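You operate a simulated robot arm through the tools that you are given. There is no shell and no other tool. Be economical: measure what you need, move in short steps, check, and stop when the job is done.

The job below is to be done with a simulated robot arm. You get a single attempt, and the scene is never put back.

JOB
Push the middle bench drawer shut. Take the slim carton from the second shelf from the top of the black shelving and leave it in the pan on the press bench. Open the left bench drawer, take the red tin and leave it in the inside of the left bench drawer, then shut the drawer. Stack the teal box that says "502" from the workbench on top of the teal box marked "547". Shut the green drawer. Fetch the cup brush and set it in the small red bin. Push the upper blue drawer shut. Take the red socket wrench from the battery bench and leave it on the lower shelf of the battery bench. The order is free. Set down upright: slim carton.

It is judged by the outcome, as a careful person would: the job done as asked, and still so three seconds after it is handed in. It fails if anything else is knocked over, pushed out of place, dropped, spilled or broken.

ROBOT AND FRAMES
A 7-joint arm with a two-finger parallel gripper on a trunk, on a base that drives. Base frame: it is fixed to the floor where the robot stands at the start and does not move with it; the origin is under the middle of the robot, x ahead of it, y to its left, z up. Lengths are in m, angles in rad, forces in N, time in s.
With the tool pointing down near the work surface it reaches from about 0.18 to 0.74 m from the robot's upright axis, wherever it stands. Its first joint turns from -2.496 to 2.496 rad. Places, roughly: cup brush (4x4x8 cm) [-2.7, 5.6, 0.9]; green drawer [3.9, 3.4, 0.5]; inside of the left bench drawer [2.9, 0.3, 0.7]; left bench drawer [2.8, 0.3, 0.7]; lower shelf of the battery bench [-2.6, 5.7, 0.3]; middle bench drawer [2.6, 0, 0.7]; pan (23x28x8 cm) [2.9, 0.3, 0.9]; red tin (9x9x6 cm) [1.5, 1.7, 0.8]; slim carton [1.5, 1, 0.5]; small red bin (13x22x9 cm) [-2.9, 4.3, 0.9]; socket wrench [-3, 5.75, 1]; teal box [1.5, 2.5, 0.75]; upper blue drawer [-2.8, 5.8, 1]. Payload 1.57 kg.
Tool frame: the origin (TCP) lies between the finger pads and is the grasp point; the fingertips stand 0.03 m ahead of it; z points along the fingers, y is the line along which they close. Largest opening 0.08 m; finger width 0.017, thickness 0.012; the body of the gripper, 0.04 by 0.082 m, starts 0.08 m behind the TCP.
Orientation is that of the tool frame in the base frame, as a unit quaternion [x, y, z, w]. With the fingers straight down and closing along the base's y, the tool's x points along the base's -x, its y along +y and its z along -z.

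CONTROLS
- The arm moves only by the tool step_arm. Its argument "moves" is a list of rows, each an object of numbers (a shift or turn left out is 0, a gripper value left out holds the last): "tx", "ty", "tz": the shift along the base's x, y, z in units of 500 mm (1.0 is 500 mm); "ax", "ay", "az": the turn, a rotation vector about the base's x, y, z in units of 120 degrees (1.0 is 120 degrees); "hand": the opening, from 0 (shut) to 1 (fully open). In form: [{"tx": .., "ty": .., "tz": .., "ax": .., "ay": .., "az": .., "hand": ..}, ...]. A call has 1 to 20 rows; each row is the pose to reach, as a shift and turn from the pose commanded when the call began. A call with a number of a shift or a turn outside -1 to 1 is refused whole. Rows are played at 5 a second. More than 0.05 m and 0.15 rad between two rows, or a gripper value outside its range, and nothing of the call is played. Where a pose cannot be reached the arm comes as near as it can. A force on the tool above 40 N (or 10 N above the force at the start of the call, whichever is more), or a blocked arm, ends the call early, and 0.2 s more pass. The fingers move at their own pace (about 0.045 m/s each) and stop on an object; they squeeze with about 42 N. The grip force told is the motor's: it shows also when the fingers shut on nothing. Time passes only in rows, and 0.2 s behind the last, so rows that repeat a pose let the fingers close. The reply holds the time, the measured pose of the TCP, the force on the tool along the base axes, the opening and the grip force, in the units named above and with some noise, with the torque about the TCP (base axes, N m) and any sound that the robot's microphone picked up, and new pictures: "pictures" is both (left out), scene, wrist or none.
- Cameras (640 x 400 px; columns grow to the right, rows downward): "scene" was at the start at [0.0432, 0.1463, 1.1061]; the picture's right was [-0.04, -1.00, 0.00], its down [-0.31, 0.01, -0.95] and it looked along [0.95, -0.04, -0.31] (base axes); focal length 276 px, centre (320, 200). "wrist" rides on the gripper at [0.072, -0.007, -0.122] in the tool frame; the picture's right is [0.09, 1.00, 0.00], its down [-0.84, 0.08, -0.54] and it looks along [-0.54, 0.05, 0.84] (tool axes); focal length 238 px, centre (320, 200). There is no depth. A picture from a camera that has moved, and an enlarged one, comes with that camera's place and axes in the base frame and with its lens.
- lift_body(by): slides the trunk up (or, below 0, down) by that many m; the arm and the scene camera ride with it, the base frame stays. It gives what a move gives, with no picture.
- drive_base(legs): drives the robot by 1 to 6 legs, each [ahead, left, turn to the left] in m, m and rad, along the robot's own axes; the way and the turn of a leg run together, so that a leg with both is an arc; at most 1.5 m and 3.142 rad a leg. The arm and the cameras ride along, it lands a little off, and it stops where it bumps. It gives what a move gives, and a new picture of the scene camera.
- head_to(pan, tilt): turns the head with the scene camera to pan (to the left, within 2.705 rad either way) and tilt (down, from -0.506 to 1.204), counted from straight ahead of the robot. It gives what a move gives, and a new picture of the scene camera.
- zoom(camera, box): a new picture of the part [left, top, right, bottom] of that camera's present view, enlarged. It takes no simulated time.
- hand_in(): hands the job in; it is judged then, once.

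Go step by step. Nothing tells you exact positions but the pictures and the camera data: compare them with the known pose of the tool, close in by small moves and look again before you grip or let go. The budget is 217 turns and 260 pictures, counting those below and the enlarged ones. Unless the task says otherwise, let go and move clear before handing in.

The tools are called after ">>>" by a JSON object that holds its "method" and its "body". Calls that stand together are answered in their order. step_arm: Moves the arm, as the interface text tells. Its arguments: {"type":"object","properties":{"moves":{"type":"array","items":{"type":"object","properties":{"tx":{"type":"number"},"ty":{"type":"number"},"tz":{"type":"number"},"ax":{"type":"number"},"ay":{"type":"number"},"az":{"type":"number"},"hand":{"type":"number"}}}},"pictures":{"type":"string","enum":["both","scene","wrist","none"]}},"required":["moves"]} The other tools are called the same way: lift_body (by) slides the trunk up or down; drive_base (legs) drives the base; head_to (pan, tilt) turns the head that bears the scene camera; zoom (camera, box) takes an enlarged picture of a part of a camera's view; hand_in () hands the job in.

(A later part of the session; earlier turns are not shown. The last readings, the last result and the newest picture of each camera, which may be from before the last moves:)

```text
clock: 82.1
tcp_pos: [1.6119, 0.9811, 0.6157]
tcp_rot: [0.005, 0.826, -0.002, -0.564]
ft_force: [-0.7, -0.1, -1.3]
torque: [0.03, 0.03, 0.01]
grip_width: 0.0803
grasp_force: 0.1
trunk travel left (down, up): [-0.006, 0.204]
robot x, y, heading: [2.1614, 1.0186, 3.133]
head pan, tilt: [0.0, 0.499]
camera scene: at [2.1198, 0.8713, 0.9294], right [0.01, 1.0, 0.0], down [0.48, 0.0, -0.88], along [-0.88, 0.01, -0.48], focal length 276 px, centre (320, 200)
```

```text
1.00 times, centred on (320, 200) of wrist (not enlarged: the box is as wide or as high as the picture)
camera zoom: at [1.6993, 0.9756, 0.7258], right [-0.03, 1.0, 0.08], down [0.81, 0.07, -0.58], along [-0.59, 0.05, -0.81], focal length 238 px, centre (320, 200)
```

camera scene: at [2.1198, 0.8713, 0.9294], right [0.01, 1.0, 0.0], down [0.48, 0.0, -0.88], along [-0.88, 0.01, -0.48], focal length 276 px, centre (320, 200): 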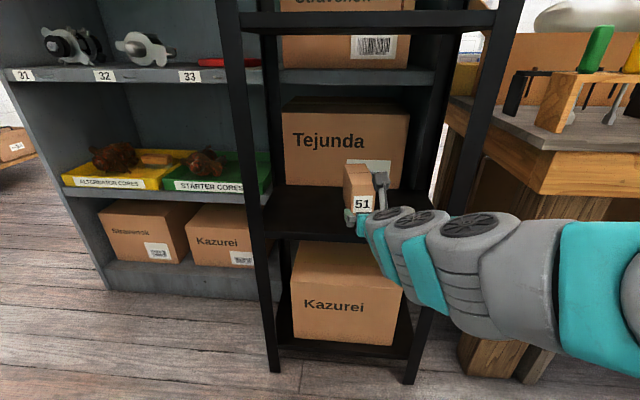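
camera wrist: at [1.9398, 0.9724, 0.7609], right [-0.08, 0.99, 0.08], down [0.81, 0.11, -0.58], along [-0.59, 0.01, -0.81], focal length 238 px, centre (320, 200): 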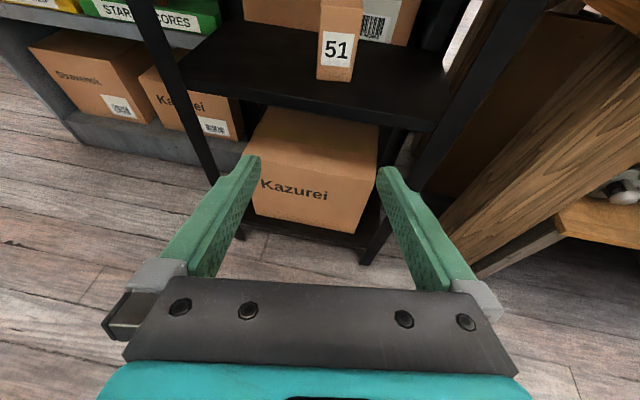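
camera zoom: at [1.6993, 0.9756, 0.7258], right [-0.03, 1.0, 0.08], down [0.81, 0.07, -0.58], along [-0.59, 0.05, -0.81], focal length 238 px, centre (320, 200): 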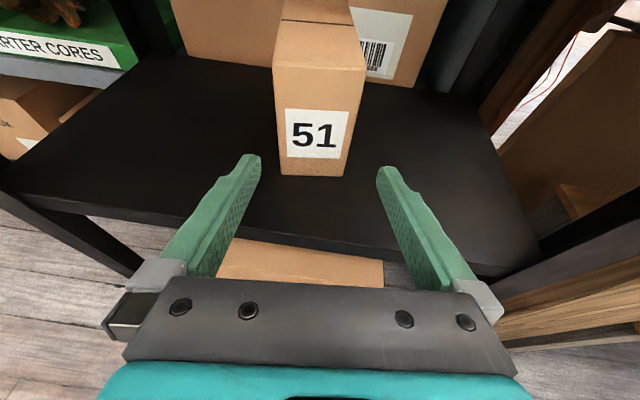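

Centred; advance the arm so the fingers straddle the carton.

>>> {"method": "step_arm", "body": {"moves": [{"tx": -0.06, "ty": -0.008}, {"tx": -0.12, "ty": -0.008}, {"tx": -0.18, "ty": -0.008}, {"tx": -0.235, "ty": -0.008}]}}

```text
clock: 83.1
tcp_pos: [1.4951, 0.976, 0.6149]
tcp_rot: [0.005, 0.826, -0.002, -0.563]
ft_force: [-0.5, 0.7, -0.9]
torque: [0.02, 0.0, 0.0]
grip_width: 0.08
grasp_force: 0.1
trunk travel left (down, up): [-0.006, 0.204]
robot x, y, heading: [2.1612, 1.0237, 3.137]
head pan, tilt: [0.0, 0.499]
camera scene: at [2.1197, 0.8713, 0.9294], right [0.01, 1.0, 0.0], down [0.48, 0.0, -0.88], along [-0.88, 0.01, -0.48], focal length 276 px, centre (320, 200)
camera wrist: at [1.5814, 0.9709, 0.725], right [-0.03, 1.0, 0.08], down [0.81, 0.07, -0.58], along [-0.59, 0.05, -0.81], focal length 238 px, centre (320, 200)
```

scene: 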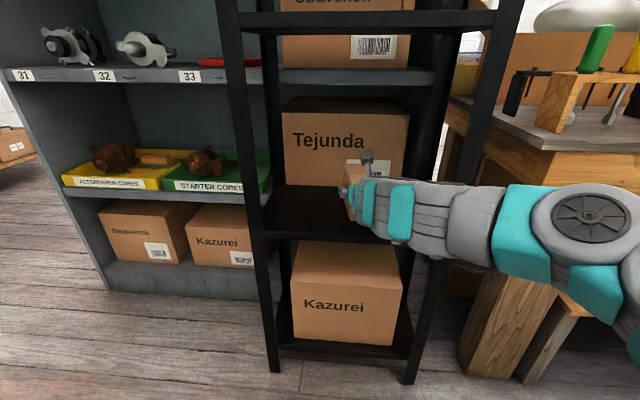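
wrist: 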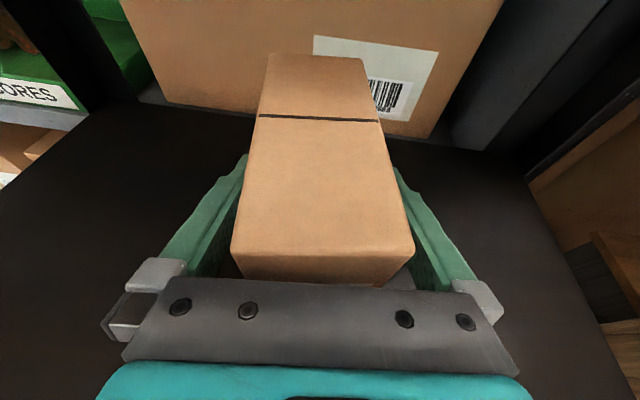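

>>> {"method": "step_arm", "body": {"moves": [{"hand": 0}, {"hand": 0}, {"hand": 0}, {"hand": 0}, {"tz": 0.02}, {"tz": 0.04}], "pictures": "wrist"}}

```text
clock: 84.5
tcp_pos: [1.4954, 0.9767, 0.6339]
tcp_rot: [0.005, 0.826, -0.002, -0.564]
ft_force: [-0.1, 0.8, 1.6]
torque: [0.04, 0.02, -0.01]
grip_width: 0.0595
grasp_force: 0.2
trunk travel left (down, up): [-0.006, 0.204]
robot x, y, heading: [2.1623, 1.0174, 3.13]
head pan, tilt: [0.0, 0.499]
camera wrist: at [1.5826, 0.9709, 0.7453], right [-0.03, 1.0, 0.08], down [0.81, 0.07, -0.58], along [-0.59, 0.05, -0.81], focal length 238 px, centre (320, 200)
```

wrist: 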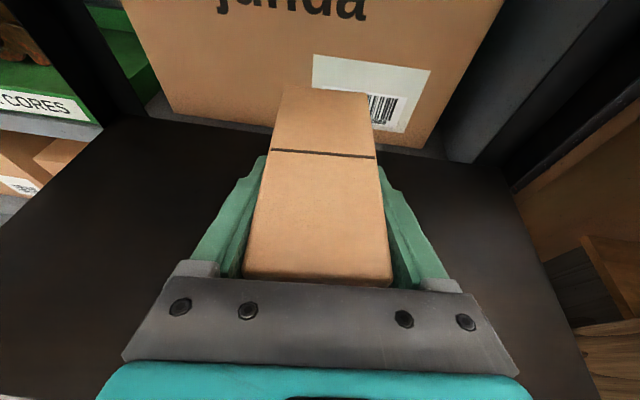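

>>> {"method": "step_arm", "body": {"moves": [{"hand": 0}, {"hand": 0}, {"hand": 0}], "pictures": "both"}}

```text
clock: 85.3
tcp_pos: [1.4954, 0.9779, 0.635]
tcp_rot: [0.004, 0.825, -0.003, -0.565]
ft_force: [1.0, 0.2, 2.1]
torque: [0.14, 0.26, -0.01]
grip_width: 0.0577
grasp_force: 42.3
trunk travel left (down, up): [-0.006, 0.204]
robot x, y, heading: [2.1606, 1.0198, 3.131]
head pan, tilt: [0.0, 0.499]
camera scene: at [2.1199, 0.8713, 0.9294], right [0.01, 1.0, 0.0], down [0.48, 0.0, -0.88], along [-0.88, 0.01, -0.48], focal length 276 px, centre (320, 200)
camera wrist: at [1.5827, 0.9712, 0.7453], right [-0.03, 1.0, 0.08], down [0.81, 0.07, -0.58], along [-0.59, 0.05, -0.81], focal length 238 px, centre (320, 200)
```

scene: 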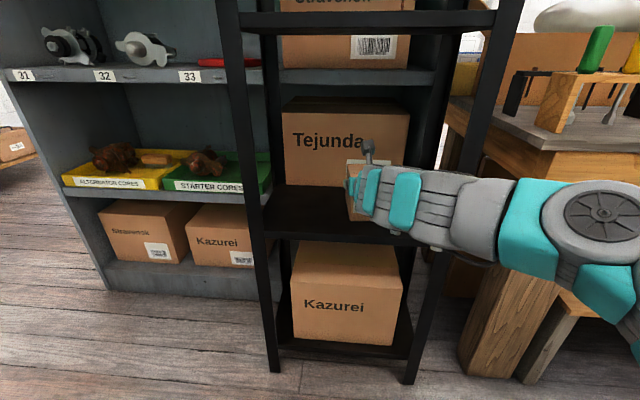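
wrist: 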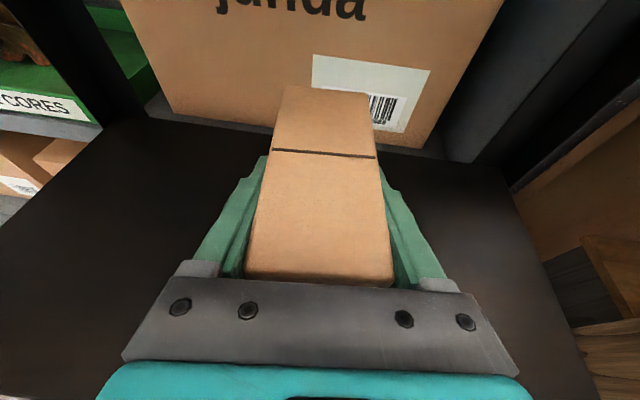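

Firmly gripped now. Lift and back out of the rack by driving back.

>>> {"method": "step_arm", "body": {"moves": [{"tz": 0.04}, {"tz": 0.08}, {"tz": 0.12}], "pictures": "none"}}

>>> {"method": "drive_base", "body": {"legs": [[-0.35, 0, 0]]}}

>>> {"method": "zoom", "body": {"camera": "wrist", "box": [0, 0, 640, 400]}}

```text
clock: 86.1
tcp_pos: [1.4947, 0.9772, 0.6937]
tcp_rot: [0.005, 0.826, -0.002, -0.563]
ft_force: [0.5, -0.7, -2.9]
torque: [0.02, -0.05, 0.0]
grip_width: 0.0579
grasp_force: 42.1
trunk travel left (down, up): [-0.006, 0.204]
robot x, y, heading: [2.1619, 1.0248, 3.133]
head pan, tilt: [0.0, 0.499]
```

```text
clock: 88.4
tcp_pos: [1.847, 0.9734, 0.6943]
tcp_rot: [0.006, 0.826, -0.001, -0.564]
ft_force: [0.3, -0.1, -3.9]
torque: [0.01, -0.04, 0.01]
grip_width: 0.0578
grasp_force: 42.0
trunk travel left (down, up): [-0.006, 0.204]
robot x, y, heading: [2.5142, 1.0183, 3.134]
head pan, tilt: [0.0, 0.499]
camera scene: at [2.4711, 0.8681, 0.9294], right [0.01, 1.0, 0.0], down [0.48, 0.0, -0.88], along [-0.88, 0.01, -0.48], focal length 276 px, centre (320, 200)
```

scene: 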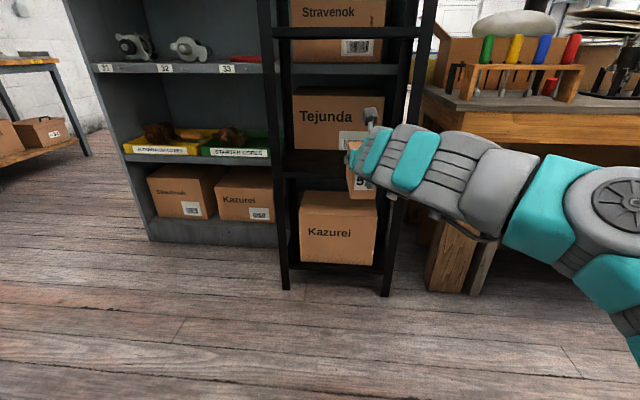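

```text
1.00 times, centred on (320, 200) of wrist (not enlarged: the box is as wide or as high as the picture)
camera zoom: at [1.9335, 0.9683, 0.8056], right [-0.03, 1.0, 0.08], down [0.81, 0.07, -0.58], along [-0.59, 0.05, -0.81], focal length 238 px, centre (320, 200)
```

zoom: 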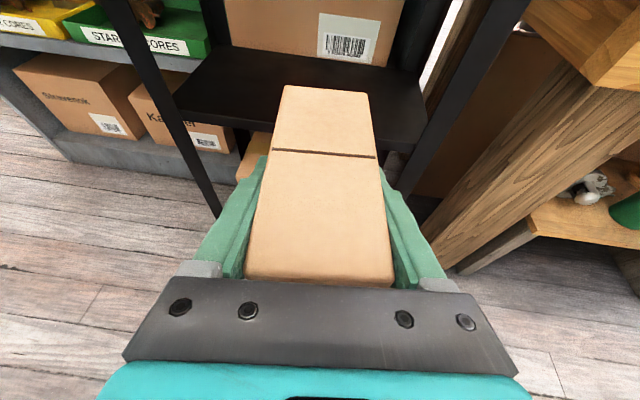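

The carton is held level. The pan is the round black one near (2.94, 0.33). I'll approach from the bench's left end: back up, turn to face it, and raise the trunk.

>>> {"method": "drive_base", "body": {"legs": [[-0.42, -0.4, 0], [0, 0, 1.575]]}}

>>> {"method": "lift_body", "body": {"by": 0.2}}

>>> {"method": "head_to", "body": {"pan": -0.1, "tilt": 0.4}}

```text
clock: 95.5
tcp_pos: [2.9803, 0.7469, 0.6947]
tcp_rot: [-0.578, 0.589, -0.399, -0.399]
ft_force: [0.1, -0.3, -2.8]
torque: [0.0, 0.01, 0.02]
grip_width: 0.0578
grasp_force: 41.7
trunk travel left (down, up): [-0.006, 0.204]
robot x, y, heading: [2.9433, 1.414, -1.584]
head pan, tilt: [0.0, 0.499]
camera scene: at [3.0895, 1.3723, 0.9294], right [-1.0, 0.01, 0.0], down [0.01, 0.48, -0.88], along [-0.01, -0.88, -0.48], focal length 276 px, centre (320, 200)
```

scene: 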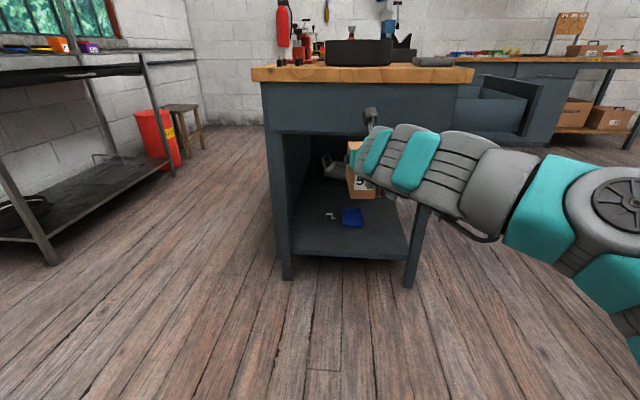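

```text
clock: 97.7
tcp_pos: [2.9796, 0.7462, 0.8944]
tcp_rot: [-0.579, 0.589, -0.398, -0.399]
ft_force: [0.2, 0.6, -3.6]
torque: [0.05, 0.02, 0.04]
grip_width: 0.0576
grasp_force: 42.2
trunk travel left (down, up): [-0.206, 0.004]
robot x, y, heading: [2.9389, 1.4169, -1.587]
head pan, tilt: [0.0, 0.499]
```

```text
clock: 98.4
tcp_pos: [2.98, 0.7481, 0.8958]
tcp_rot: [-0.578, 0.59, -0.398, -0.399]
ft_force: [-0.1, 0.2, -3.2]
torque: [0.03, -0.01, -0.02]
grip_width: 0.0579
grasp_force: 42.3
trunk travel left (down, up): [-0.206, 0.004]
robot x, y, heading: [2.9389, 1.4154, -1.583]
head pan, tilt: [-0.099, 0.4]
camera scene: at [3.0804, 1.3712, 1.1385], right [-0.99, 0.11, 0.0], down [0.04, 0.39, -0.92], along [-0.1, -0.92, -0.39], focal length 276 px, centre (320, 200)
```

scene: 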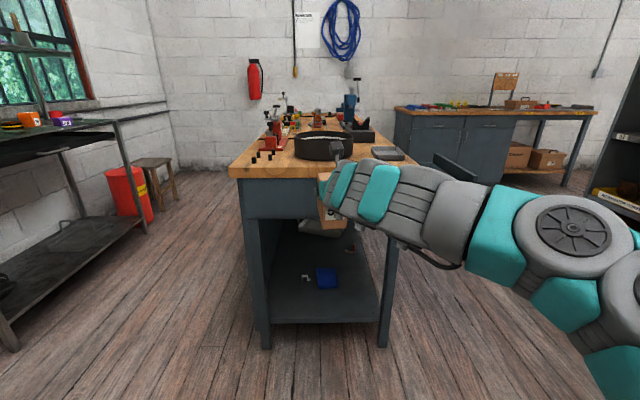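

>>> {"method": "step_arm", "body": {"moves": [{"tz": 0.09}, {"tz": 0.18}, {"tz": 0.27}, {"tz": 0.36}, {"tz": 0.4}]}}

```text
clock: 99.6
tcp_pos: [2.9786, 0.7477, 1.0957]
tcp_rot: [-0.578, 0.589, -0.399, -0.399]
ft_force: [-1.1, 0.7, -3.4]
torque: [0.02, -0.03, 0.02]
grip_width: 0.0576
grasp_force: 41.7
trunk travel left (down, up): [-0.206, 0.004]
robot x, y, heading: [2.9413, 1.4141, -1.594]
head pan, tilt: [-0.099, 0.4]
camera scene: at [3.0803, 1.3711, 1.1385], right [-0.99, 0.11, 0.0], down [0.04, 0.39, -0.92], along [-0.11, -0.92, -0.39], focal length 276 px, centre (320, 200)
camera wrist: at [2.9858, 0.8357, 1.2062], right [-1.0, -0.02, 0.08], down [-0.06, 0.81, -0.58], along [-0.05, -0.59, -0.81], focal length 238 px, centre (320, 200)
```

scene: 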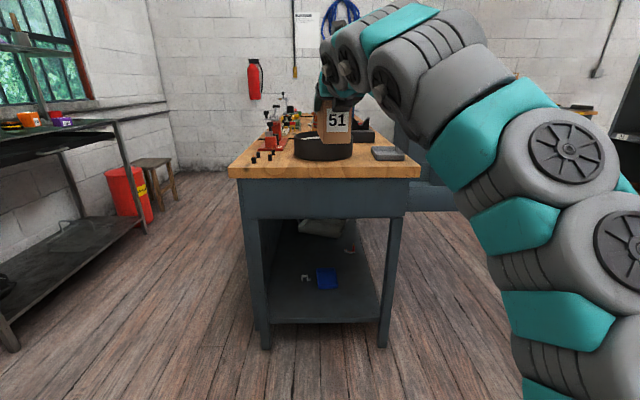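
wrist: 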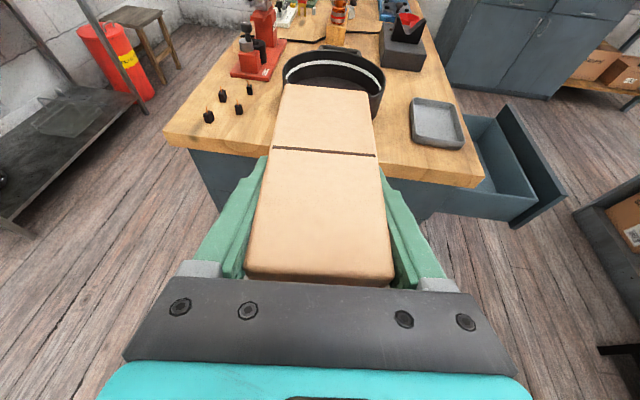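

Pan rim centre is near (2.95, 0.345), rim z≈0.95. Carton bottom is at ~1.01, clearing it. Drive forward so the carton is over the pan.

>>> {"method": "drive_base", "body": {"legs": [[0.35, -0.02, 0]]}}

>>> {"method": "zoom", "body": {"camera": "wrist", "box": [0, 0, 640, 400]}}

```text
clock: 101.8
tcp_pos: [2.9493, 0.3977, 1.0948]
tcp_rot: [-0.577, 0.591, -0.398, -0.399]
ft_force: [0.8, 0.3, -4.0]
torque: [0.04, -0.01, 0.0]
grip_width: 0.058
grasp_force: 41.8
trunk travel left (down, up): [-0.206, 0.004]
robot x, y, heading: [2.9135, 1.0701, -1.592]
head pan, tilt: [-0.099, 0.4]
camera scene: at [3.0541, 1.0209, 1.1385], right [-0.99, 0.12, 0.0], down [0.05, 0.39, -0.92], along [-0.11, -0.91, -0.39], focal length 276 px, centre (320, 200)
```

scene: 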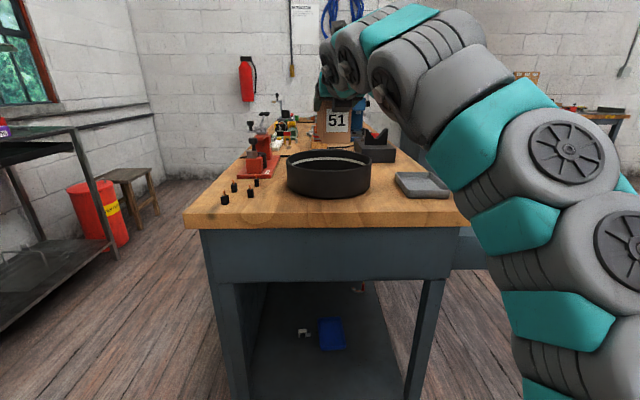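

```text
1.00 times, centred on (320, 200) of wrist (not enlarged: the box is as wide or as high as the picture)
camera zoom: at [2.9573, 0.486, 1.2059], right [-1.0, -0.02, 0.08], down [-0.06, 0.81, -0.58], along [-0.05, -0.59, -0.81], focal length 238 px, centre (320, 200)
```

zoom: 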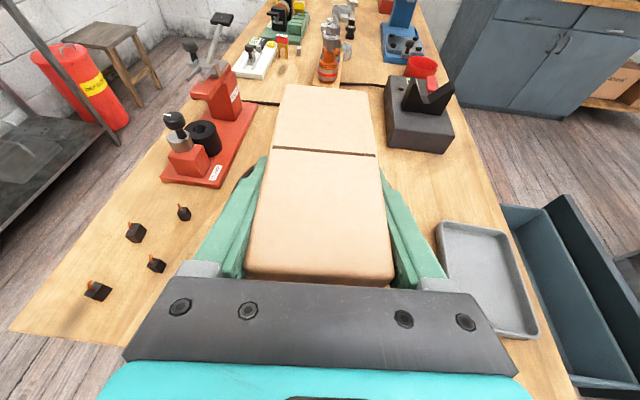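

>>> {"method": "zoom", "body": {"camera": "scene", "box": [260, 90, 420, 210]}}

```text
3.33 times, centred on (340, 150) of scene
camera zoom: at [3.0541, 1.0209, 1.1385], right [-0.99, 0.12, 0.0], down [0.05, 0.39, -0.92], along [-0.11, -0.91, -0.39], focal length 922 px, centre (253, 367)
```

zoom: 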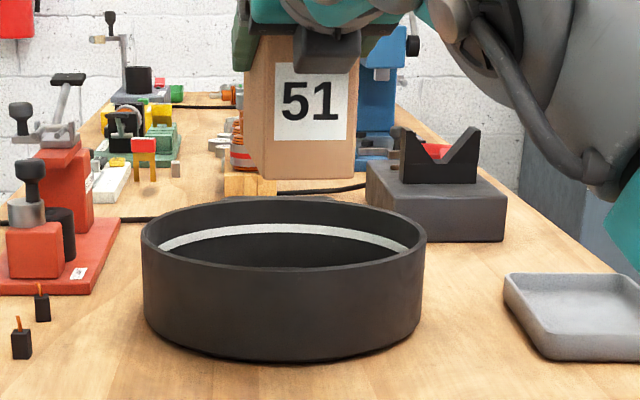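

From self-consistent geometry (8 cm-high, 23 cm pan), centre is (2.943, 0.293), rim z 0.95, floor ~0.885. Move the carton above the centre and check.

>>> {"method": "step_arm", "body": {"moves": [{"ty": -0.05}, {"ty": -0.1, "tx": -0.005}, {"ty": -0.15, "tx": -0.01}, {"ty": -0.163, "tx": -0.012, "tz": -0.02}, {"ty": -0.163, "tx": -0.012, "tz": -0.07}]}}

>>> {"method": "zoom", "body": {"camera": "scene", "box": [260, 90, 420, 210]}}

```text
clock: 103.0
tcp_pos: [2.9455, 0.3176, 1.0603]
tcp_rot: [-0.578, 0.59, -0.398, -0.4]
ft_force: [0.0, -0.4, -2.7]
torque: [0.02, 0.0, -0.01]
grip_width: 0.0578
grasp_force: 42.2
trunk travel left (down, up): [-0.206, 0.004]
robot x, y, heading: [2.9147, 1.0657, -1.588]
head pan, tilt: [-0.099, 0.4]
camera scene: at [3.0542, 1.0209, 1.1385], right [-0.99, 0.12, 0.0], down [0.05, 0.39, -0.92], along [-0.11, -0.91, -0.39], focal length 276 px, centre (320, 200)
camera wrist: at [2.9525, 0.4046, 1.1702], right [-1.0, -0.02, 0.08], down [-0.06, 0.81, -0.58], along [-0.05, -0.59, -0.81], focal length 238 px, centre (320, 200)
```

scene: 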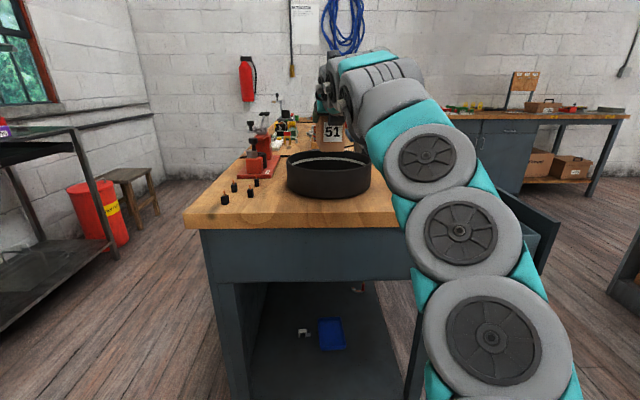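
wrist: 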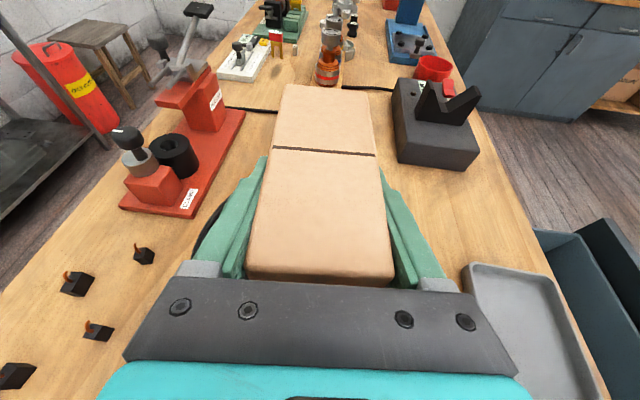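

```text
3.33 times, centred on (340, 150) of scene
camera zoom: at [3.0542, 1.0209, 1.1385], right [-0.99, 0.12, 0.0], down [0.05, 0.39, -0.92], along [-0.11, -0.91, -0.39], focal length 922 px, centre (253, 367)
```

zoom: 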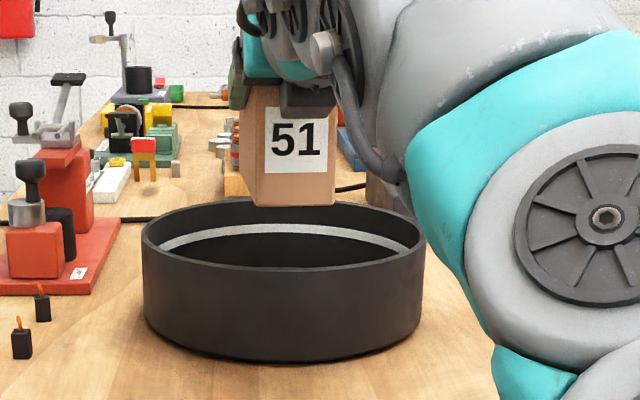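

Lined up. Descend slowly into the pan.

>>> {"method": "step_arm", "body": {"moves": [{"tx": 0.012, "tz": -0.06}, {"tx": 0.012, "tz": -0.11}, {"tx": 0.012, "tz": -0.14}, {"tx": 0.012, "tz": -0.155}, {"tx": 0.012, "tz": -0.165}]}}

>>> {"method": "zoom", "body": {"camera": "scene", "box": [260, 90, 420, 210]}}

```text
clock: 104.2
tcp_pos: [2.9491, 0.3172, 0.9773]
tcp_rot: [-0.578, 0.591, -0.398, -0.399]
ft_force: [0.0, -0.1, -3.0]
torque: [0.02, -0.03, -0.03]
grip_width: 0.0578
grasp_force: 41.4
trunk travel left (down, up): [-0.206, 0.004]
robot x, y, heading: [2.9162, 1.0678, -1.593]
head pan, tilt: [-0.099, 0.4]
camera scene: at [3.0541, 1.0209, 1.1385], right [-0.99, 0.12, 0.0], down [0.05, 0.39, -0.92], along [-0.11, -0.91, -0.39], focal length 276 px, centre (320, 200)
camera wrist: at [2.9566, 0.4048, 1.0883], right [-1.0, -0.02, 0.08], down [-0.06, 0.81, -0.58], along [-0.05, -0.59, -0.81], focal length 238 px, centre (320, 200)
```

scene: 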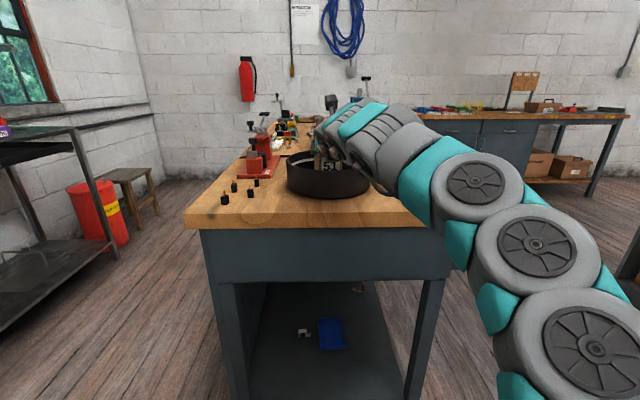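
wrist: 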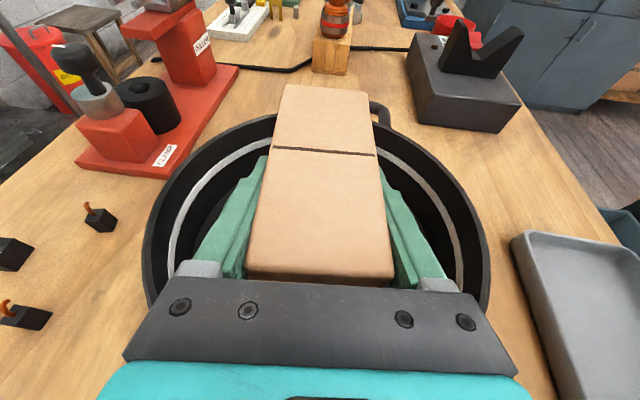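

```text
3.33 times, centred on (340, 150) of scene
camera zoom: at [3.0541, 1.0209, 1.1385], right [-0.99, 0.12, 0.0], down [0.05, 0.39, -0.92], along [-0.11, -0.91, -0.39], focal length 922 px, centre (253, 367)
```

zoom: 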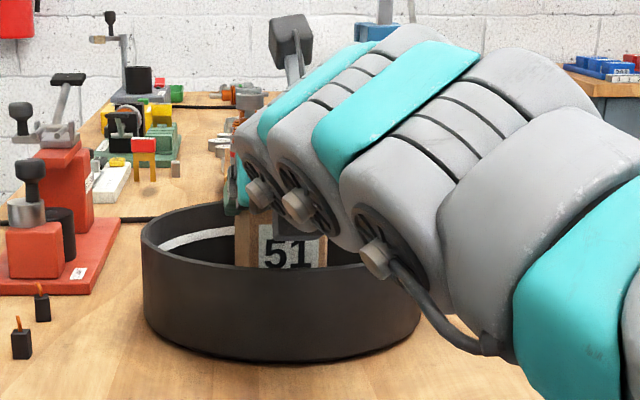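

>>> {"method": "step_arm", "body": {"moves": [{"tz": -0.006, "ty": 0.01}, {"tz": -0.012, "ty": 0.016}, {"tz": -0.018, "ty": 0.016}, {"tz": -0.024, "ty": 0.016}, {"tz": -0.03, "ty": 0.016}], "pictures": "none"}}

```text
clock: 105.4
tcp_pos: [2.9502, 0.3256, 0.9648]
tcp_rot: [-0.577, 0.591, -0.398, -0.399]
ft_force: [-0.8, -0.2, -3.1]
torque: [0.0, 0.03, -0.01]
grip_width: 0.058
grasp_force: 41.8
trunk travel left (down, up): [-0.206, 0.004]
robot x, y, heading: [2.9135, 1.0665, -1.586]
head pan, tilt: [-0.099, 0.4]
```

>>> {"method": "step_arm", "body": {"moves": [{"tz": -0.004}, {"tz": -0.008}, {"tz": -0.012}, {"tz": -0.016}, {"tz": -0.02}], "pictures": "wrist"}}

>>> {"method": "zoom", "body": {"camera": "scene", "box": [260, 90, 420, 210]}}

```text
clock: 106.3
tcp_pos: [2.95, 0.3268, 0.9626]
tcp_rot: [-0.575, 0.588, -0.402, -0.403]
ft_force: [3.1, 0.6, 14.1]
torque: [1.03, 0.26, -0.18]
grip_width: 0.0577
grasp_force: 41.9
trunk travel left (down, up): [-0.206, 0.004]
robot x, y, heading: [2.9107, 1.0647, -1.593]
head pan, tilt: [-0.099, 0.4]
stopped in row 4: the force on the tool passed its limit at 43 N (the readings are from after the stop); the commanded pose is now the measured one
camera wrist: at [2.9569, 0.4152, 1.0725], right [-1.0, -0.02, 0.08], down [-0.06, 0.8, -0.59], along [-0.05, -0.6, -0.8], focal length 238 px, centre (320, 200)
```

wrist: 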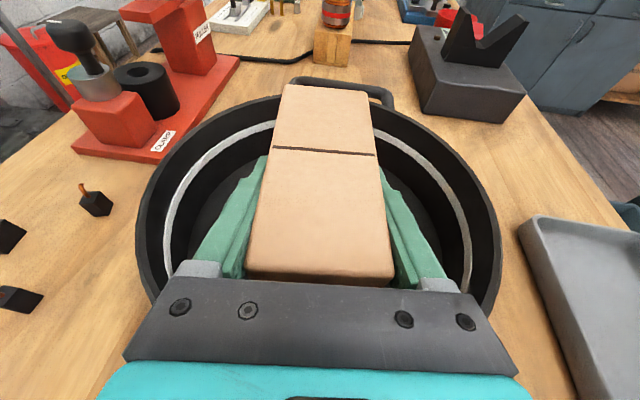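

```text
3.33 times, centred on (340, 150) of scene
camera zoom: at [3.0543, 1.0216, 1.1384], right [-0.99, 0.12, 0.0], down [0.05, 0.39, -0.92], along [-0.11, -0.91, -0.39], focal length 922 px, centre (253, 367)
```

zoom: 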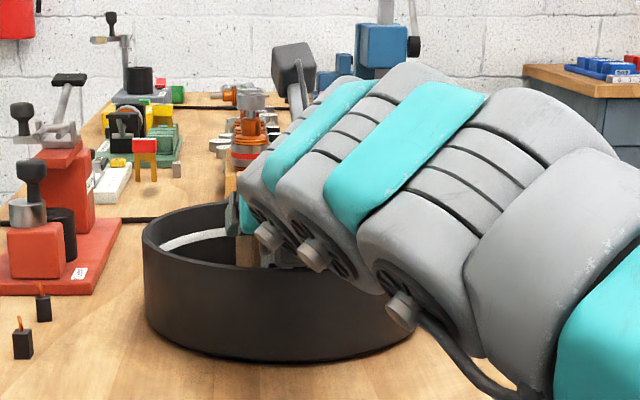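

Contact at the expected floor height. Release the carton gently and look.

>>> {"method": "step_arm", "body": {"moves": [{"tz": 0.0, "hand": 0.72}, {"tz": 0.0}, {"tz": 0.0, "hand": 0.8}, {"tz": 0.0, "hand": 0.95}, {"tz": 0.0}], "pictures": "wrist"}}

```text
clock: 107.5
tcp_pos: [2.9485, 0.3264, 0.9624]
tcp_rot: [-0.575, 0.589, -0.4, -0.403]
ft_force: [-0.2, 0.1, 9.0]
torque: [0.83, 0.12, -0.05]
grip_width: 0.0758
grasp_force: 0.0
trunk travel left (down, up): [-0.206, 0.004]
robot x, y, heading: [2.9167, 1.0655, -1.587]
head pan, tilt: [-0.099, 0.4]
camera wrist: at [2.9568, 0.4145, 1.0713], right [-1.0, -0.02, 0.08], down [-0.06, 0.8, -0.59], along [-0.05, -0.59, -0.8], focal length 238 px, centre (320, 200)
```

wrist: 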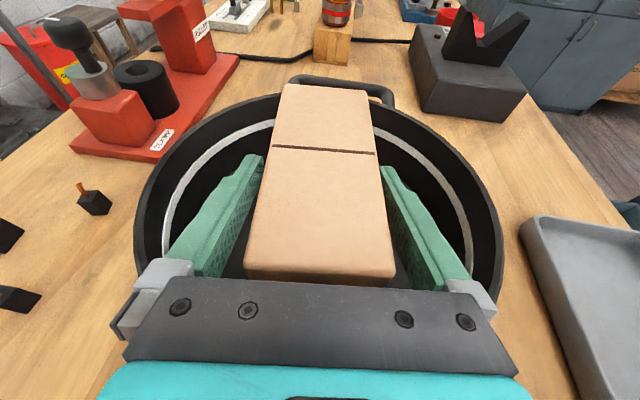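

>>> {"method": "step_arm", "body": {"moves": [{"tz": 0.01, "hand": 1}, {"tz": 0.03, "ty": 0.01}, {"tz": 0.09, "ty": 0.03}, {"tz": 0.16, "ty": 0.06}, {"tz": 0.24, "ty": 0.12}, {"tz": 0.27, "ty": 0.2}]}}

```text
clock: 108.9
tcp_pos: [2.9512, 0.4255, 1.0976]
tcp_rot: [-0.577, 0.587, -0.402, -0.401]
ft_force: [-0.3, -0.5, 0.2]
torque: [0.01, 0.02, 0.03]
grip_width: 0.08
grasp_force: 0.1
trunk travel left (down, up): [-0.206, 0.004]
robot x, y, heading: [2.913, 1.0643, -1.591]
head pan, tilt: [-0.099, 0.4]
camera scene: at [3.0542, 1.021, 1.1385], right [-0.99, 0.12, 0.0], down [0.05, 0.39, -0.92], along [-0.11, -0.91, -0.39], focal length 276 px, centre (320, 200)
camera wrist: at [2.9565, 0.5155, 1.207], right [-1.0, -0.02, 0.08], down [-0.06, 0.81, -0.59], along [-0.05, -0.59, -0.8], focal length 238 px, centre (320, 200)
```

scene: 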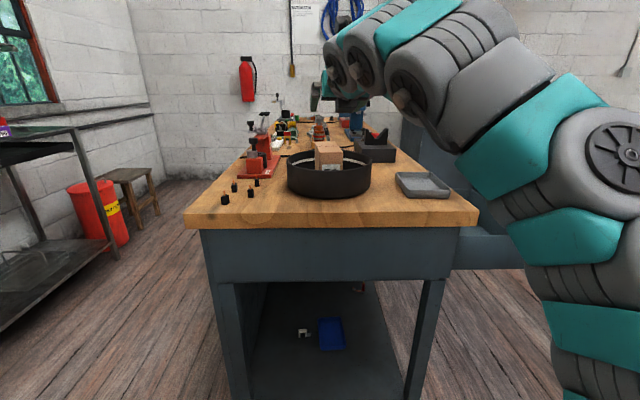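
wrist: 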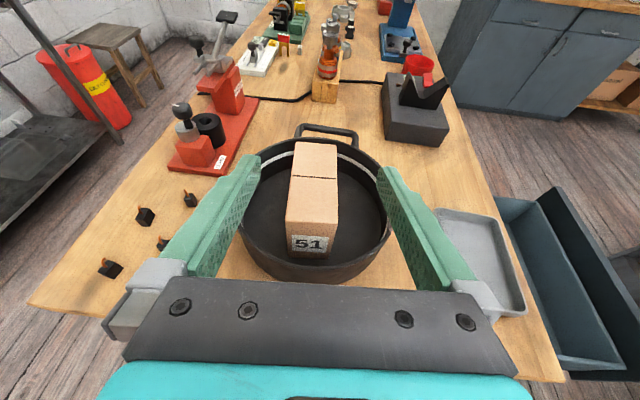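

The carton stands upright in the pan. Now back off and turn to the workbench to find the red tin and teal boxes.

>>> {"method": "drive_base", "body": {"legs": [[-0.75, 0, 0], [0, 0, -1.55], [0.3, 0, 0]]}}

>>> {"method": "head_to", "body": {"pan": 0.0, "tilt": 0.5}}

>>> {"method": "head_to", "body": {"pan": -0.7, "tilt": 0.5}}

```text
clock: 118.4
tcp_pos: [1.9911, 1.7499, 1.0979]
tcp_rot: [-0.011, 0.824, -0.013, -0.567]
ft_force: [0.3, 0.9, -0.5]
torque: [0.01, 0.02, 0.01]
grip_width: 0.0801
grasp_force: 0.1
trunk travel left (down, up): [-0.206, 0.004]
robot x, y, heading: [2.6325, 1.8135, -3.114]
head pan, tilt: [-0.099, 0.4]
camera scene: at [2.5909, 1.6738, 1.1385], right [0.07, 1.0, 0.0], down [0.39, -0.03, -0.92], along [-0.92, 0.06, -0.39], focal length 276 px, centre (320, 200)
```

scene: 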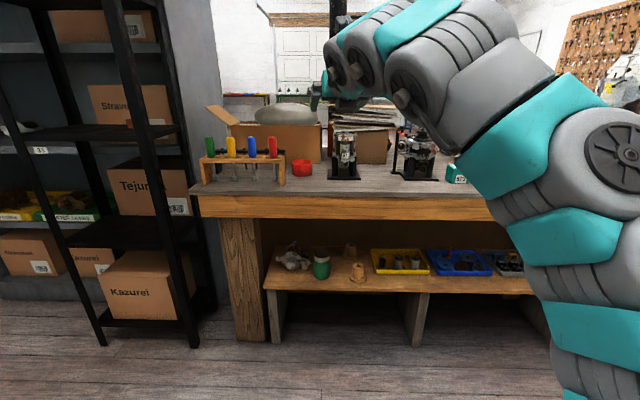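

```text
clock: 119.0
tcp_pos: [1.9928, 1.7485, 1.0968]
tcp_rot: [-0.012, 0.823, -0.014, -0.568]
ft_force: [-0.9, 0.5, -0.1]
torque: [0.02, 0.03, 0.0]
grip_width: 0.0801
grasp_force: 0.0
trunk travel left (down, up): [-0.206, 0.004]
robot x, y, heading: [2.6267, 1.8139, -3.111]
head pan, tilt: [0.0, 0.499]
camera scene: at [2.5923, 1.6647, 1.1294], right [-0.03, 1.0, 0.0], down [0.48, 0.01, -0.88], along [-0.88, -0.03, -0.48], focal length 276 px, centre (320, 200)
```

scene: 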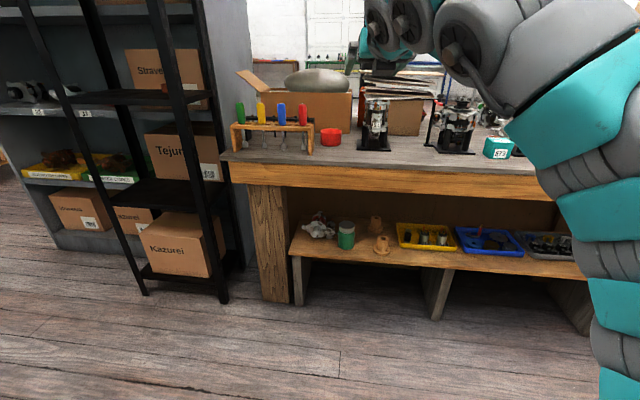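

```text
clock: 120.1
tcp_pos: [1.9927, 1.7499, 1.0977]
tcp_rot: [-0.011, 0.823, -0.013, -0.568]
ft_force: [0.3, 0.4, 0.7]
torque: [-0.03, 0.02, 0.03]
grip_width: 0.08
grasp_force: 0.0
trunk travel left (down, up): [-0.206, 0.004]
robot x, y, heading: [2.6305, 1.815, -3.114]
head pan, tilt: [-0.7, 0.499]
camera scene: at [2.612, 1.7239, 1.1294], right [0.62, 0.78, 0.0], down [0.38, -0.3, -0.88], along [-0.69, 0.54, -0.48], focal length 276 px, centre (320, 200)
```

scene: 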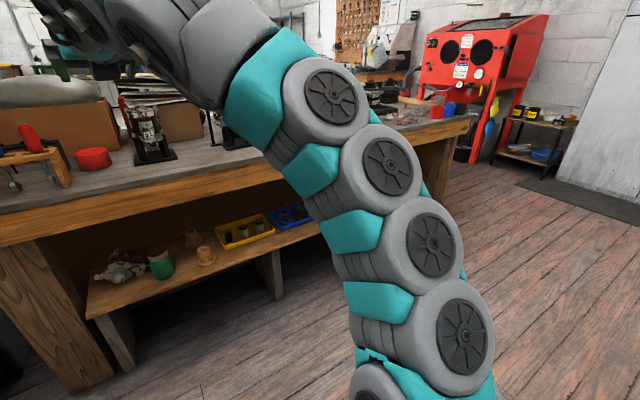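

The red tin is near (1.5, 1.68, 0.82). Drive closer and look with the wrist camera.

>>> {"method": "drive_base", "body": {"legs": [[0.33, 0.07, -0.025]]}}

>>> {"method": "head_to", "body": {"pan": 0.0, "tilt": 0.4}}

>>> {"method": "zoom", "body": {"camera": "wrist", "box": [0, 0, 640, 400]}}

```text
clock: 122.3
tcp_pos: [1.6642, 1.6953, 1.0974]
tcp_rot: [0.003, 0.823, -0.003, -0.568]
ft_force: [0.1, 0.3, 0.1]
torque: [-0.04, -0.03, 0.0]
grip_width: 0.08
grasp_force: 0.1
trunk travel left (down, up): [-0.206, 0.004]
robot x, y, heading: [2.3012, 1.7395, 3.135]
head pan, tilt: [-0.7, 0.499]
camera scene: at [2.2828, 1.6499, 1.1294], right [0.65, 0.76, 0.0], down [0.37, -0.31, -0.88], along [-0.67, 0.57, -0.48], focal length 276 px, centre (320, 200)
```

scene: 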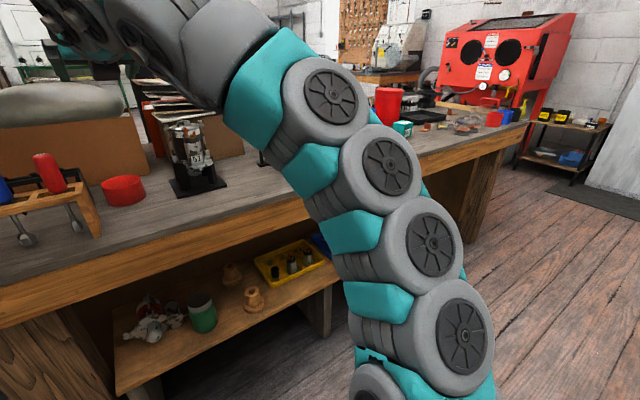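

```text
clock: 123.4
tcp_pos: [1.6642, 1.6961, 1.0981]
tcp_rot: [0.002, 0.822, -0.003, -0.569]
ft_force: [0.1, -0.3, -1.0]
torque: [-0.01, 0.01, 0.0]
grip_width: 0.0802
grasp_force: 0.1
trunk travel left (down, up): [-0.206, 0.004]
robot x, y, heading: [2.301, 1.7363, 3.136]
head pan, tilt: [0.0, 0.4]
camera scene: at [2.2596, 1.5914, 1.1385], right [0.0, 1.0, 0.0], down [0.39, 0.0, -0.92], along [-0.92, 0.0, -0.39], focal length 276 px, centre (320, 200)
```

scene: 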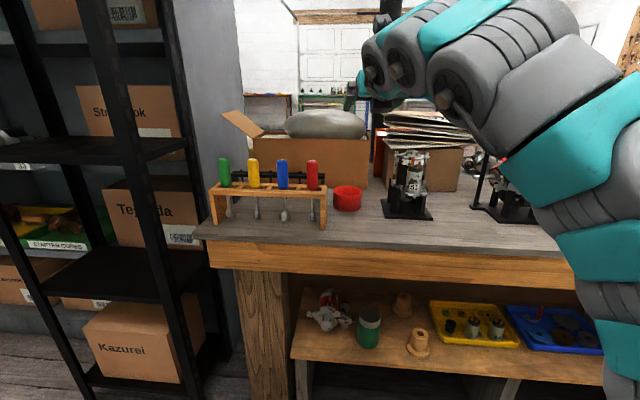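

```text
1.00 times, centred on (320, 200) of wrist (not enlarged: the box is as wide or as high as the picture)
camera zoom: at [1.7528, 1.6903, 1.2071], right [-0.03, 1.0, 0.08], down [0.8, 0.07, -0.59], along [-0.59, 0.04, -0.8], focal length 238 px, centre (320, 200)
```

zoom: 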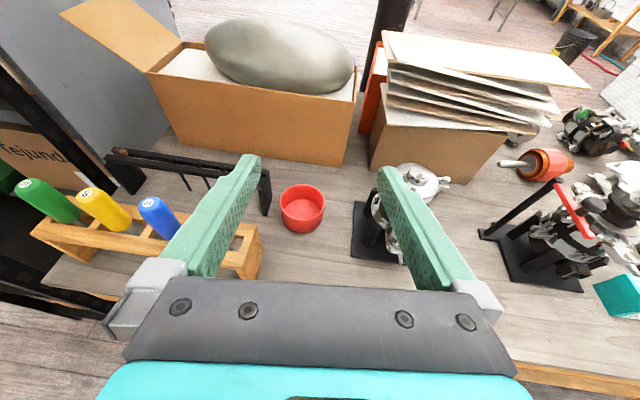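

The red tin is an open cup: rim centre (1.487, 1.673, 0.843). It's wider than the gripper, so I'll pinch its rim wall on the near-right side. First point the tool down here, high above.

>>> {"method": "step_arm", "body": {"moves": [{"ay": -0.064}, {"ay": -0.128}, {"ay": -0.192}, {"ay": -0.256}, {"ay": -0.32}, {"ay": -0.384}, {"ay": -0.448}, {"ay": -0.512}, {"ay": -0.578}], "pictures": "none"}}

>>> {"method": "step_arm", "body": {"moves": [{"az": 0.066}, {"az": 0.132}, {"az": 0.198}, {"az": 0.264}, {"az": 0.33}, {"az": 0.396}, {"az": 0.462}, {"az": 0.528}, {"az": 0.594}, {"az": 0.66}, {"az": 0.726}, {"az": 0.792}, {"az": 0.858}, {"az": 0.924}, {"az": 0.99}], "pictures": "both"}}

```text
clock: 125.4
tcp_pos: [1.7581, 1.7054, 0.9053]
tcp_rot: [0.004, 0.997, -0.001, -0.083]
ft_force: [-0.9, -0.8, -0.1]
torque: [0.0, -0.03, 0.01]
grip_width: 0.0799
grasp_force: 0.1
out of reach, approached as far as the arm can: row 2, 3, 4, 5, 6, 7, 8, 9
trunk travel left (down, up): [-0.206, 0.004]
robot x, y, heading: [2.306, 1.7421, 3.137]
head pan, tilt: [0.0, 0.4]
```

```text
clock: 128.6
tcp_pos: [1.7913, 1.699, 0.8314]
tcp_rot: [0.857, -0.509, 0.067, 0.045]
ft_force: [0.6, -0.3, 0.5]
torque: [-0.02, 0.01, -0.01]
grip_width: 0.0801
grasp_force: 0.0
out of reach, approached as far as the arm can: row 4, 5, 6, 7, 8, 9, 10, 11, 12, 13, 14, 15
trunk travel left (down, up): [-0.206, 0.004]
robot x, y, heading: [2.3036, 1.7381, 3.139]
head pan, tilt: [0.0, 0.4]
camera scene: at [2.2596, 1.5913, 1.1385], right [0.0, 1.0, 0.0], down [0.39, 0.0, -0.92], along [-0.92, 0.0, -0.39], focal length 276 px, centre (320, 200)
camera wrist: at [1.8229, 1.6578, 0.9629], right [-0.83, -0.55, 0.02], down [-0.5, 0.77, 0.4], along [-0.24, 0.32, -0.92], focal length 238 px, centre (320, 200)
```

scene: 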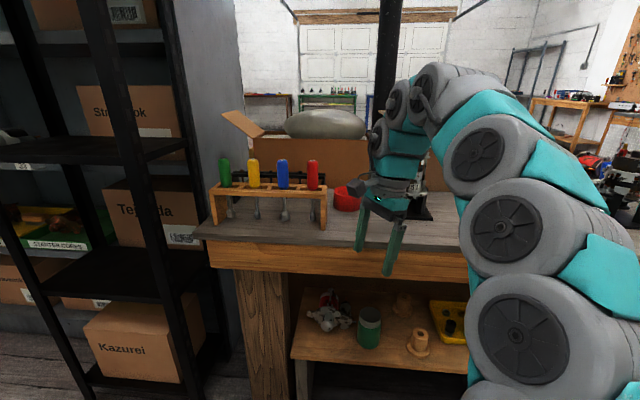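
wrist: 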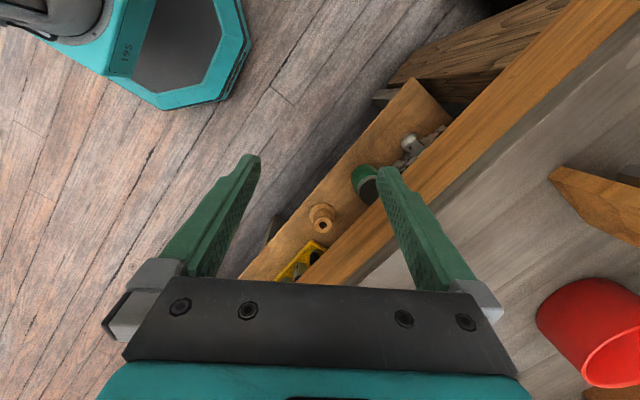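

The tool-down pose is limited at this distance. Pull the TCP back, raise it, and straighten the orientation before driving closer.

>>> {"method": "step_arm", "body": {"moves": [{"tx": 0.06, "tz": 0.03}, {"tx": 0.12, "tz": 0.1}, {"tx": 0.16, "tz": 0.17, "ax": 0.0215, "ay": 0.0143, "az": 0.045}, {"tx": 0.16, "tz": 0.22, "ax": 0.043, "ay": 0.0285, "az": 0.09}, {"tx": 0.16, "tz": 0.22, "ax": 0.0645, "ay": 0.0428, "az": 0.136}], "pictures": "none"}}

```text
clock: 129.8
tcp_pos: [1.8833, 1.6995, 0.874]
tcp_rot: [0.913, -0.408, 0.014, 0.004]
ft_force: [-0.6, -0.9, -0.2]
torque: [-0.01, -0.02, 0.04]
grip_width: 0.08
grasp_force: 0.0
out of reach, approached as far as the arm can: row 1, 2, 3, 4, 5
trunk travel left (down, up): [-0.206, 0.004]
robot x, y, heading: [2.3035, 1.7424, 3.135]
head pan, tilt: [0.0, 0.4]
```

Tool-down can't get high enough here, so I'll use a 45° pitched approach from the robot side, pinching the tin's right wall. Yaw back and pitch up.

>>> {"method": "step_arm", "body": {"moves": [{"az": -0.066}, {"az": -0.132}, {"az": -0.198}, {"az": -0.264}, {"az": -0.33}, {"az": -0.396}, {"az": -0.462}, {"az": -0.528}, {"az": -0.594}, {"az": -0.66}, {"az": -0.726}, {"az": -0.792}, {"az": -0.858}, {"az": -0.924}, {"az": -0.99}], "pictures": "none"}}

>>> {"method": "step_arm", "body": {"moves": [{"az": -0.06}, {"az": -0.108}], "pictures": "none"}}

>>> {"method": "step_arm", "body": {"moves": [{"ay": 0.062, "tz": 0.03}, {"ay": 0.125, "tz": 0.08}, {"ay": 0.187, "tz": 0.12}, {"ay": 0.25, "tz": 0.16}, {"ay": 0.312, "tz": 0.2}, {"ay": 0.375, "tz": 0.24}], "pictures": "scene"}}

```text
clock: 133.0
tcp_pos: [1.883, 1.6978, 0.8724]
tcp_rot: [-0.114, 0.993, -0.004, -0.014]
ft_force: [0.0, -0.3, -0.4]
torque: [0.03, 0.01, 0.01]
grip_width: 0.0799
grasp_force: 0.0
trunk travel left (down, up): [-0.206, 0.004]
robot x, y, heading: [2.3022, 1.7361, 3.138]
head pan, tilt: [0.0, 0.4]
```

```text
clock: 133.6
tcp_pos: [1.8829, 1.6968, 0.8729]
tcp_rot: [-0.001, 1.0, -0.002, -0.014]
ft_force: [-0.8, -0.3, 0.4]
torque: [0.0, 0.01, 0.02]
grip_width: 0.08
grasp_force: 0.0
trunk travel left (down, up): [-0.206, 0.004]
robot x, y, heading: [2.3049, 1.7437, 3.134]
head pan, tilt: [0.0, 0.4]
```

```text
clock: 135.0
tcp_pos: [1.8823, 1.6978, 0.9928]
tcp_rot: [-0.002, 0.918, -0.002, -0.397]
ft_force: [-0.1, 0.7, 0.5]
torque: [-0.01, 0.0, -0.03]
grip_width: 0.0799
grasp_force: 0.2
trunk travel left (down, up): [-0.206, 0.004]
robot x, y, heading: [2.3049, 1.741, 3.137]
head pan, tilt: [0.0, 0.4]
camera scene: at [2.2597, 1.5913, 1.1385], right [0.0, 1.0, 0.0], down [0.39, 0.0, -0.92], along [-0.92, 0.0, -0.39], focal length 276 px, centre (320, 200)
```

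scene: 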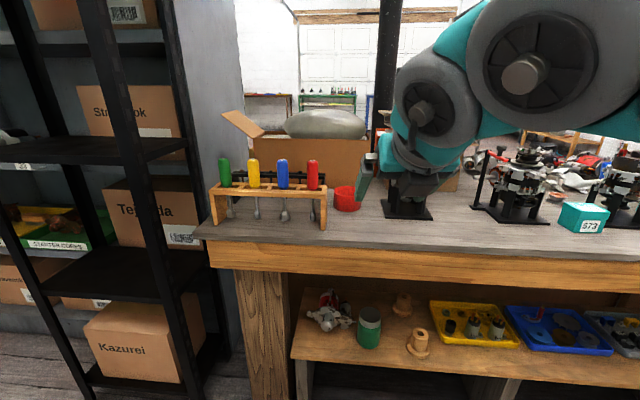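

>>> {"method": "drive_base", "body": {"legs": [[0.2, 0, 0]]}}

>>> {"method": "step_arm", "body": {"moves": [{"hand": 0.6, "tx": -0.06, "ty": 0.02}, {"tx": -0.12, "ty": 0.04}, {"tx": -0.15, "ty": 0.04}], "pictures": "both"}}

```text
clock: 136.6
tcp_pos: [1.6802, 1.6994, 0.9926]
tcp_rot: [-0.001, 0.918, -0.001, -0.396]
ft_force: [-0.2, -0.5, 0.1]
torque: [0.0, -0.02, 0.0]
grip_width: 0.0802
grasp_force: 0.0
trunk travel left (down, up): [-0.206, 0.004]
robot x, y, heading: [2.1, 1.7388, 3.132]
head pan, tilt: [0.0, 0.4]
camera scene: at [2.0577, 1.5924, 1.1385], right [0.01, 1.0, 0.0], down [0.39, 0.0, -0.92], along [-0.92, 0.01, -0.39], focal length 276 px, centre (320, 200)
```

scene: 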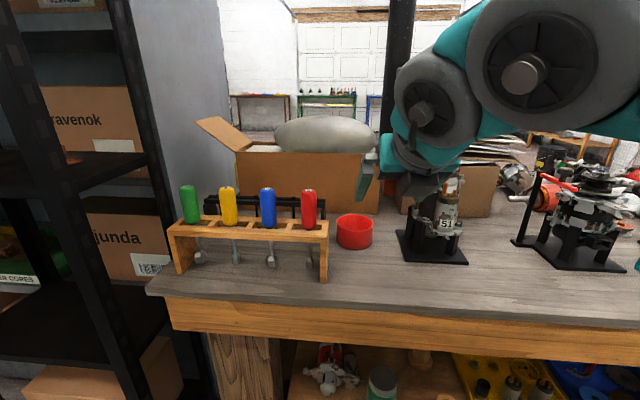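

```text
clock: 137.4
tcp_pos: [1.6044, 1.72, 0.9924]
tcp_rot: [0.0, 0.919, 0.0, -0.395]
ft_force: [0.0, 0.2, 0.2]
torque: [-0.02, 0.02, 0.04]
grip_width: 0.0481
grasp_force: 0.0
trunk travel left (down, up): [-0.206, 0.004]
robot x, y, heading: [2.102, 1.7414, 3.14]
head pan, tilt: [0.0, 0.4]
camera scene: at [2.0577, 1.5925, 1.1386], right [0.01, 1.0, 0.0], down [0.39, 0.0, -0.92], along [-0.92, 0.01, -0.39], focal length 276 px, centre (320, 200)
camera wrist: at [1.6431, 1.7138, 1.1275], right [-0.07, 1.0, 0.07], down [0.97, 0.08, -0.24], along [-0.24, 0.05, -0.97], focal length 238 px, centre (320, 200)
```

scene: 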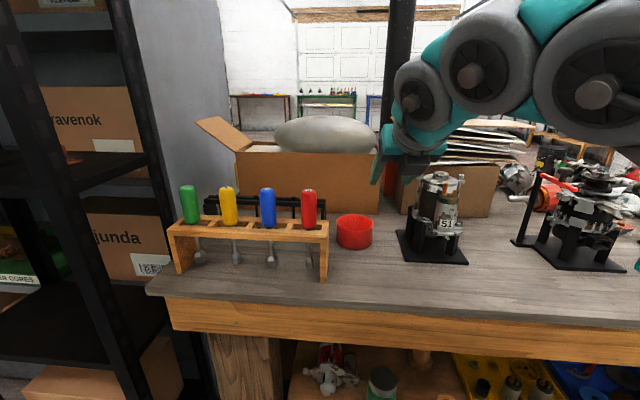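
wrist: 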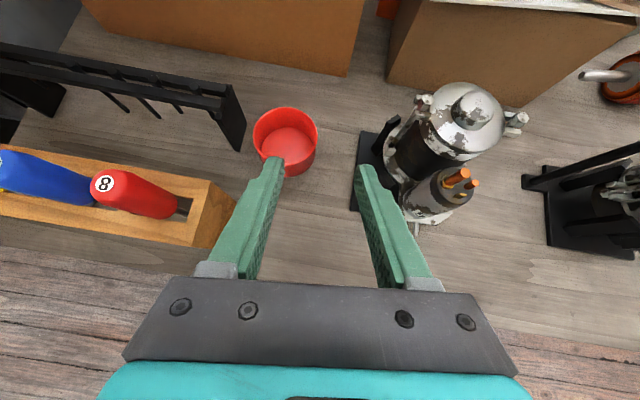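

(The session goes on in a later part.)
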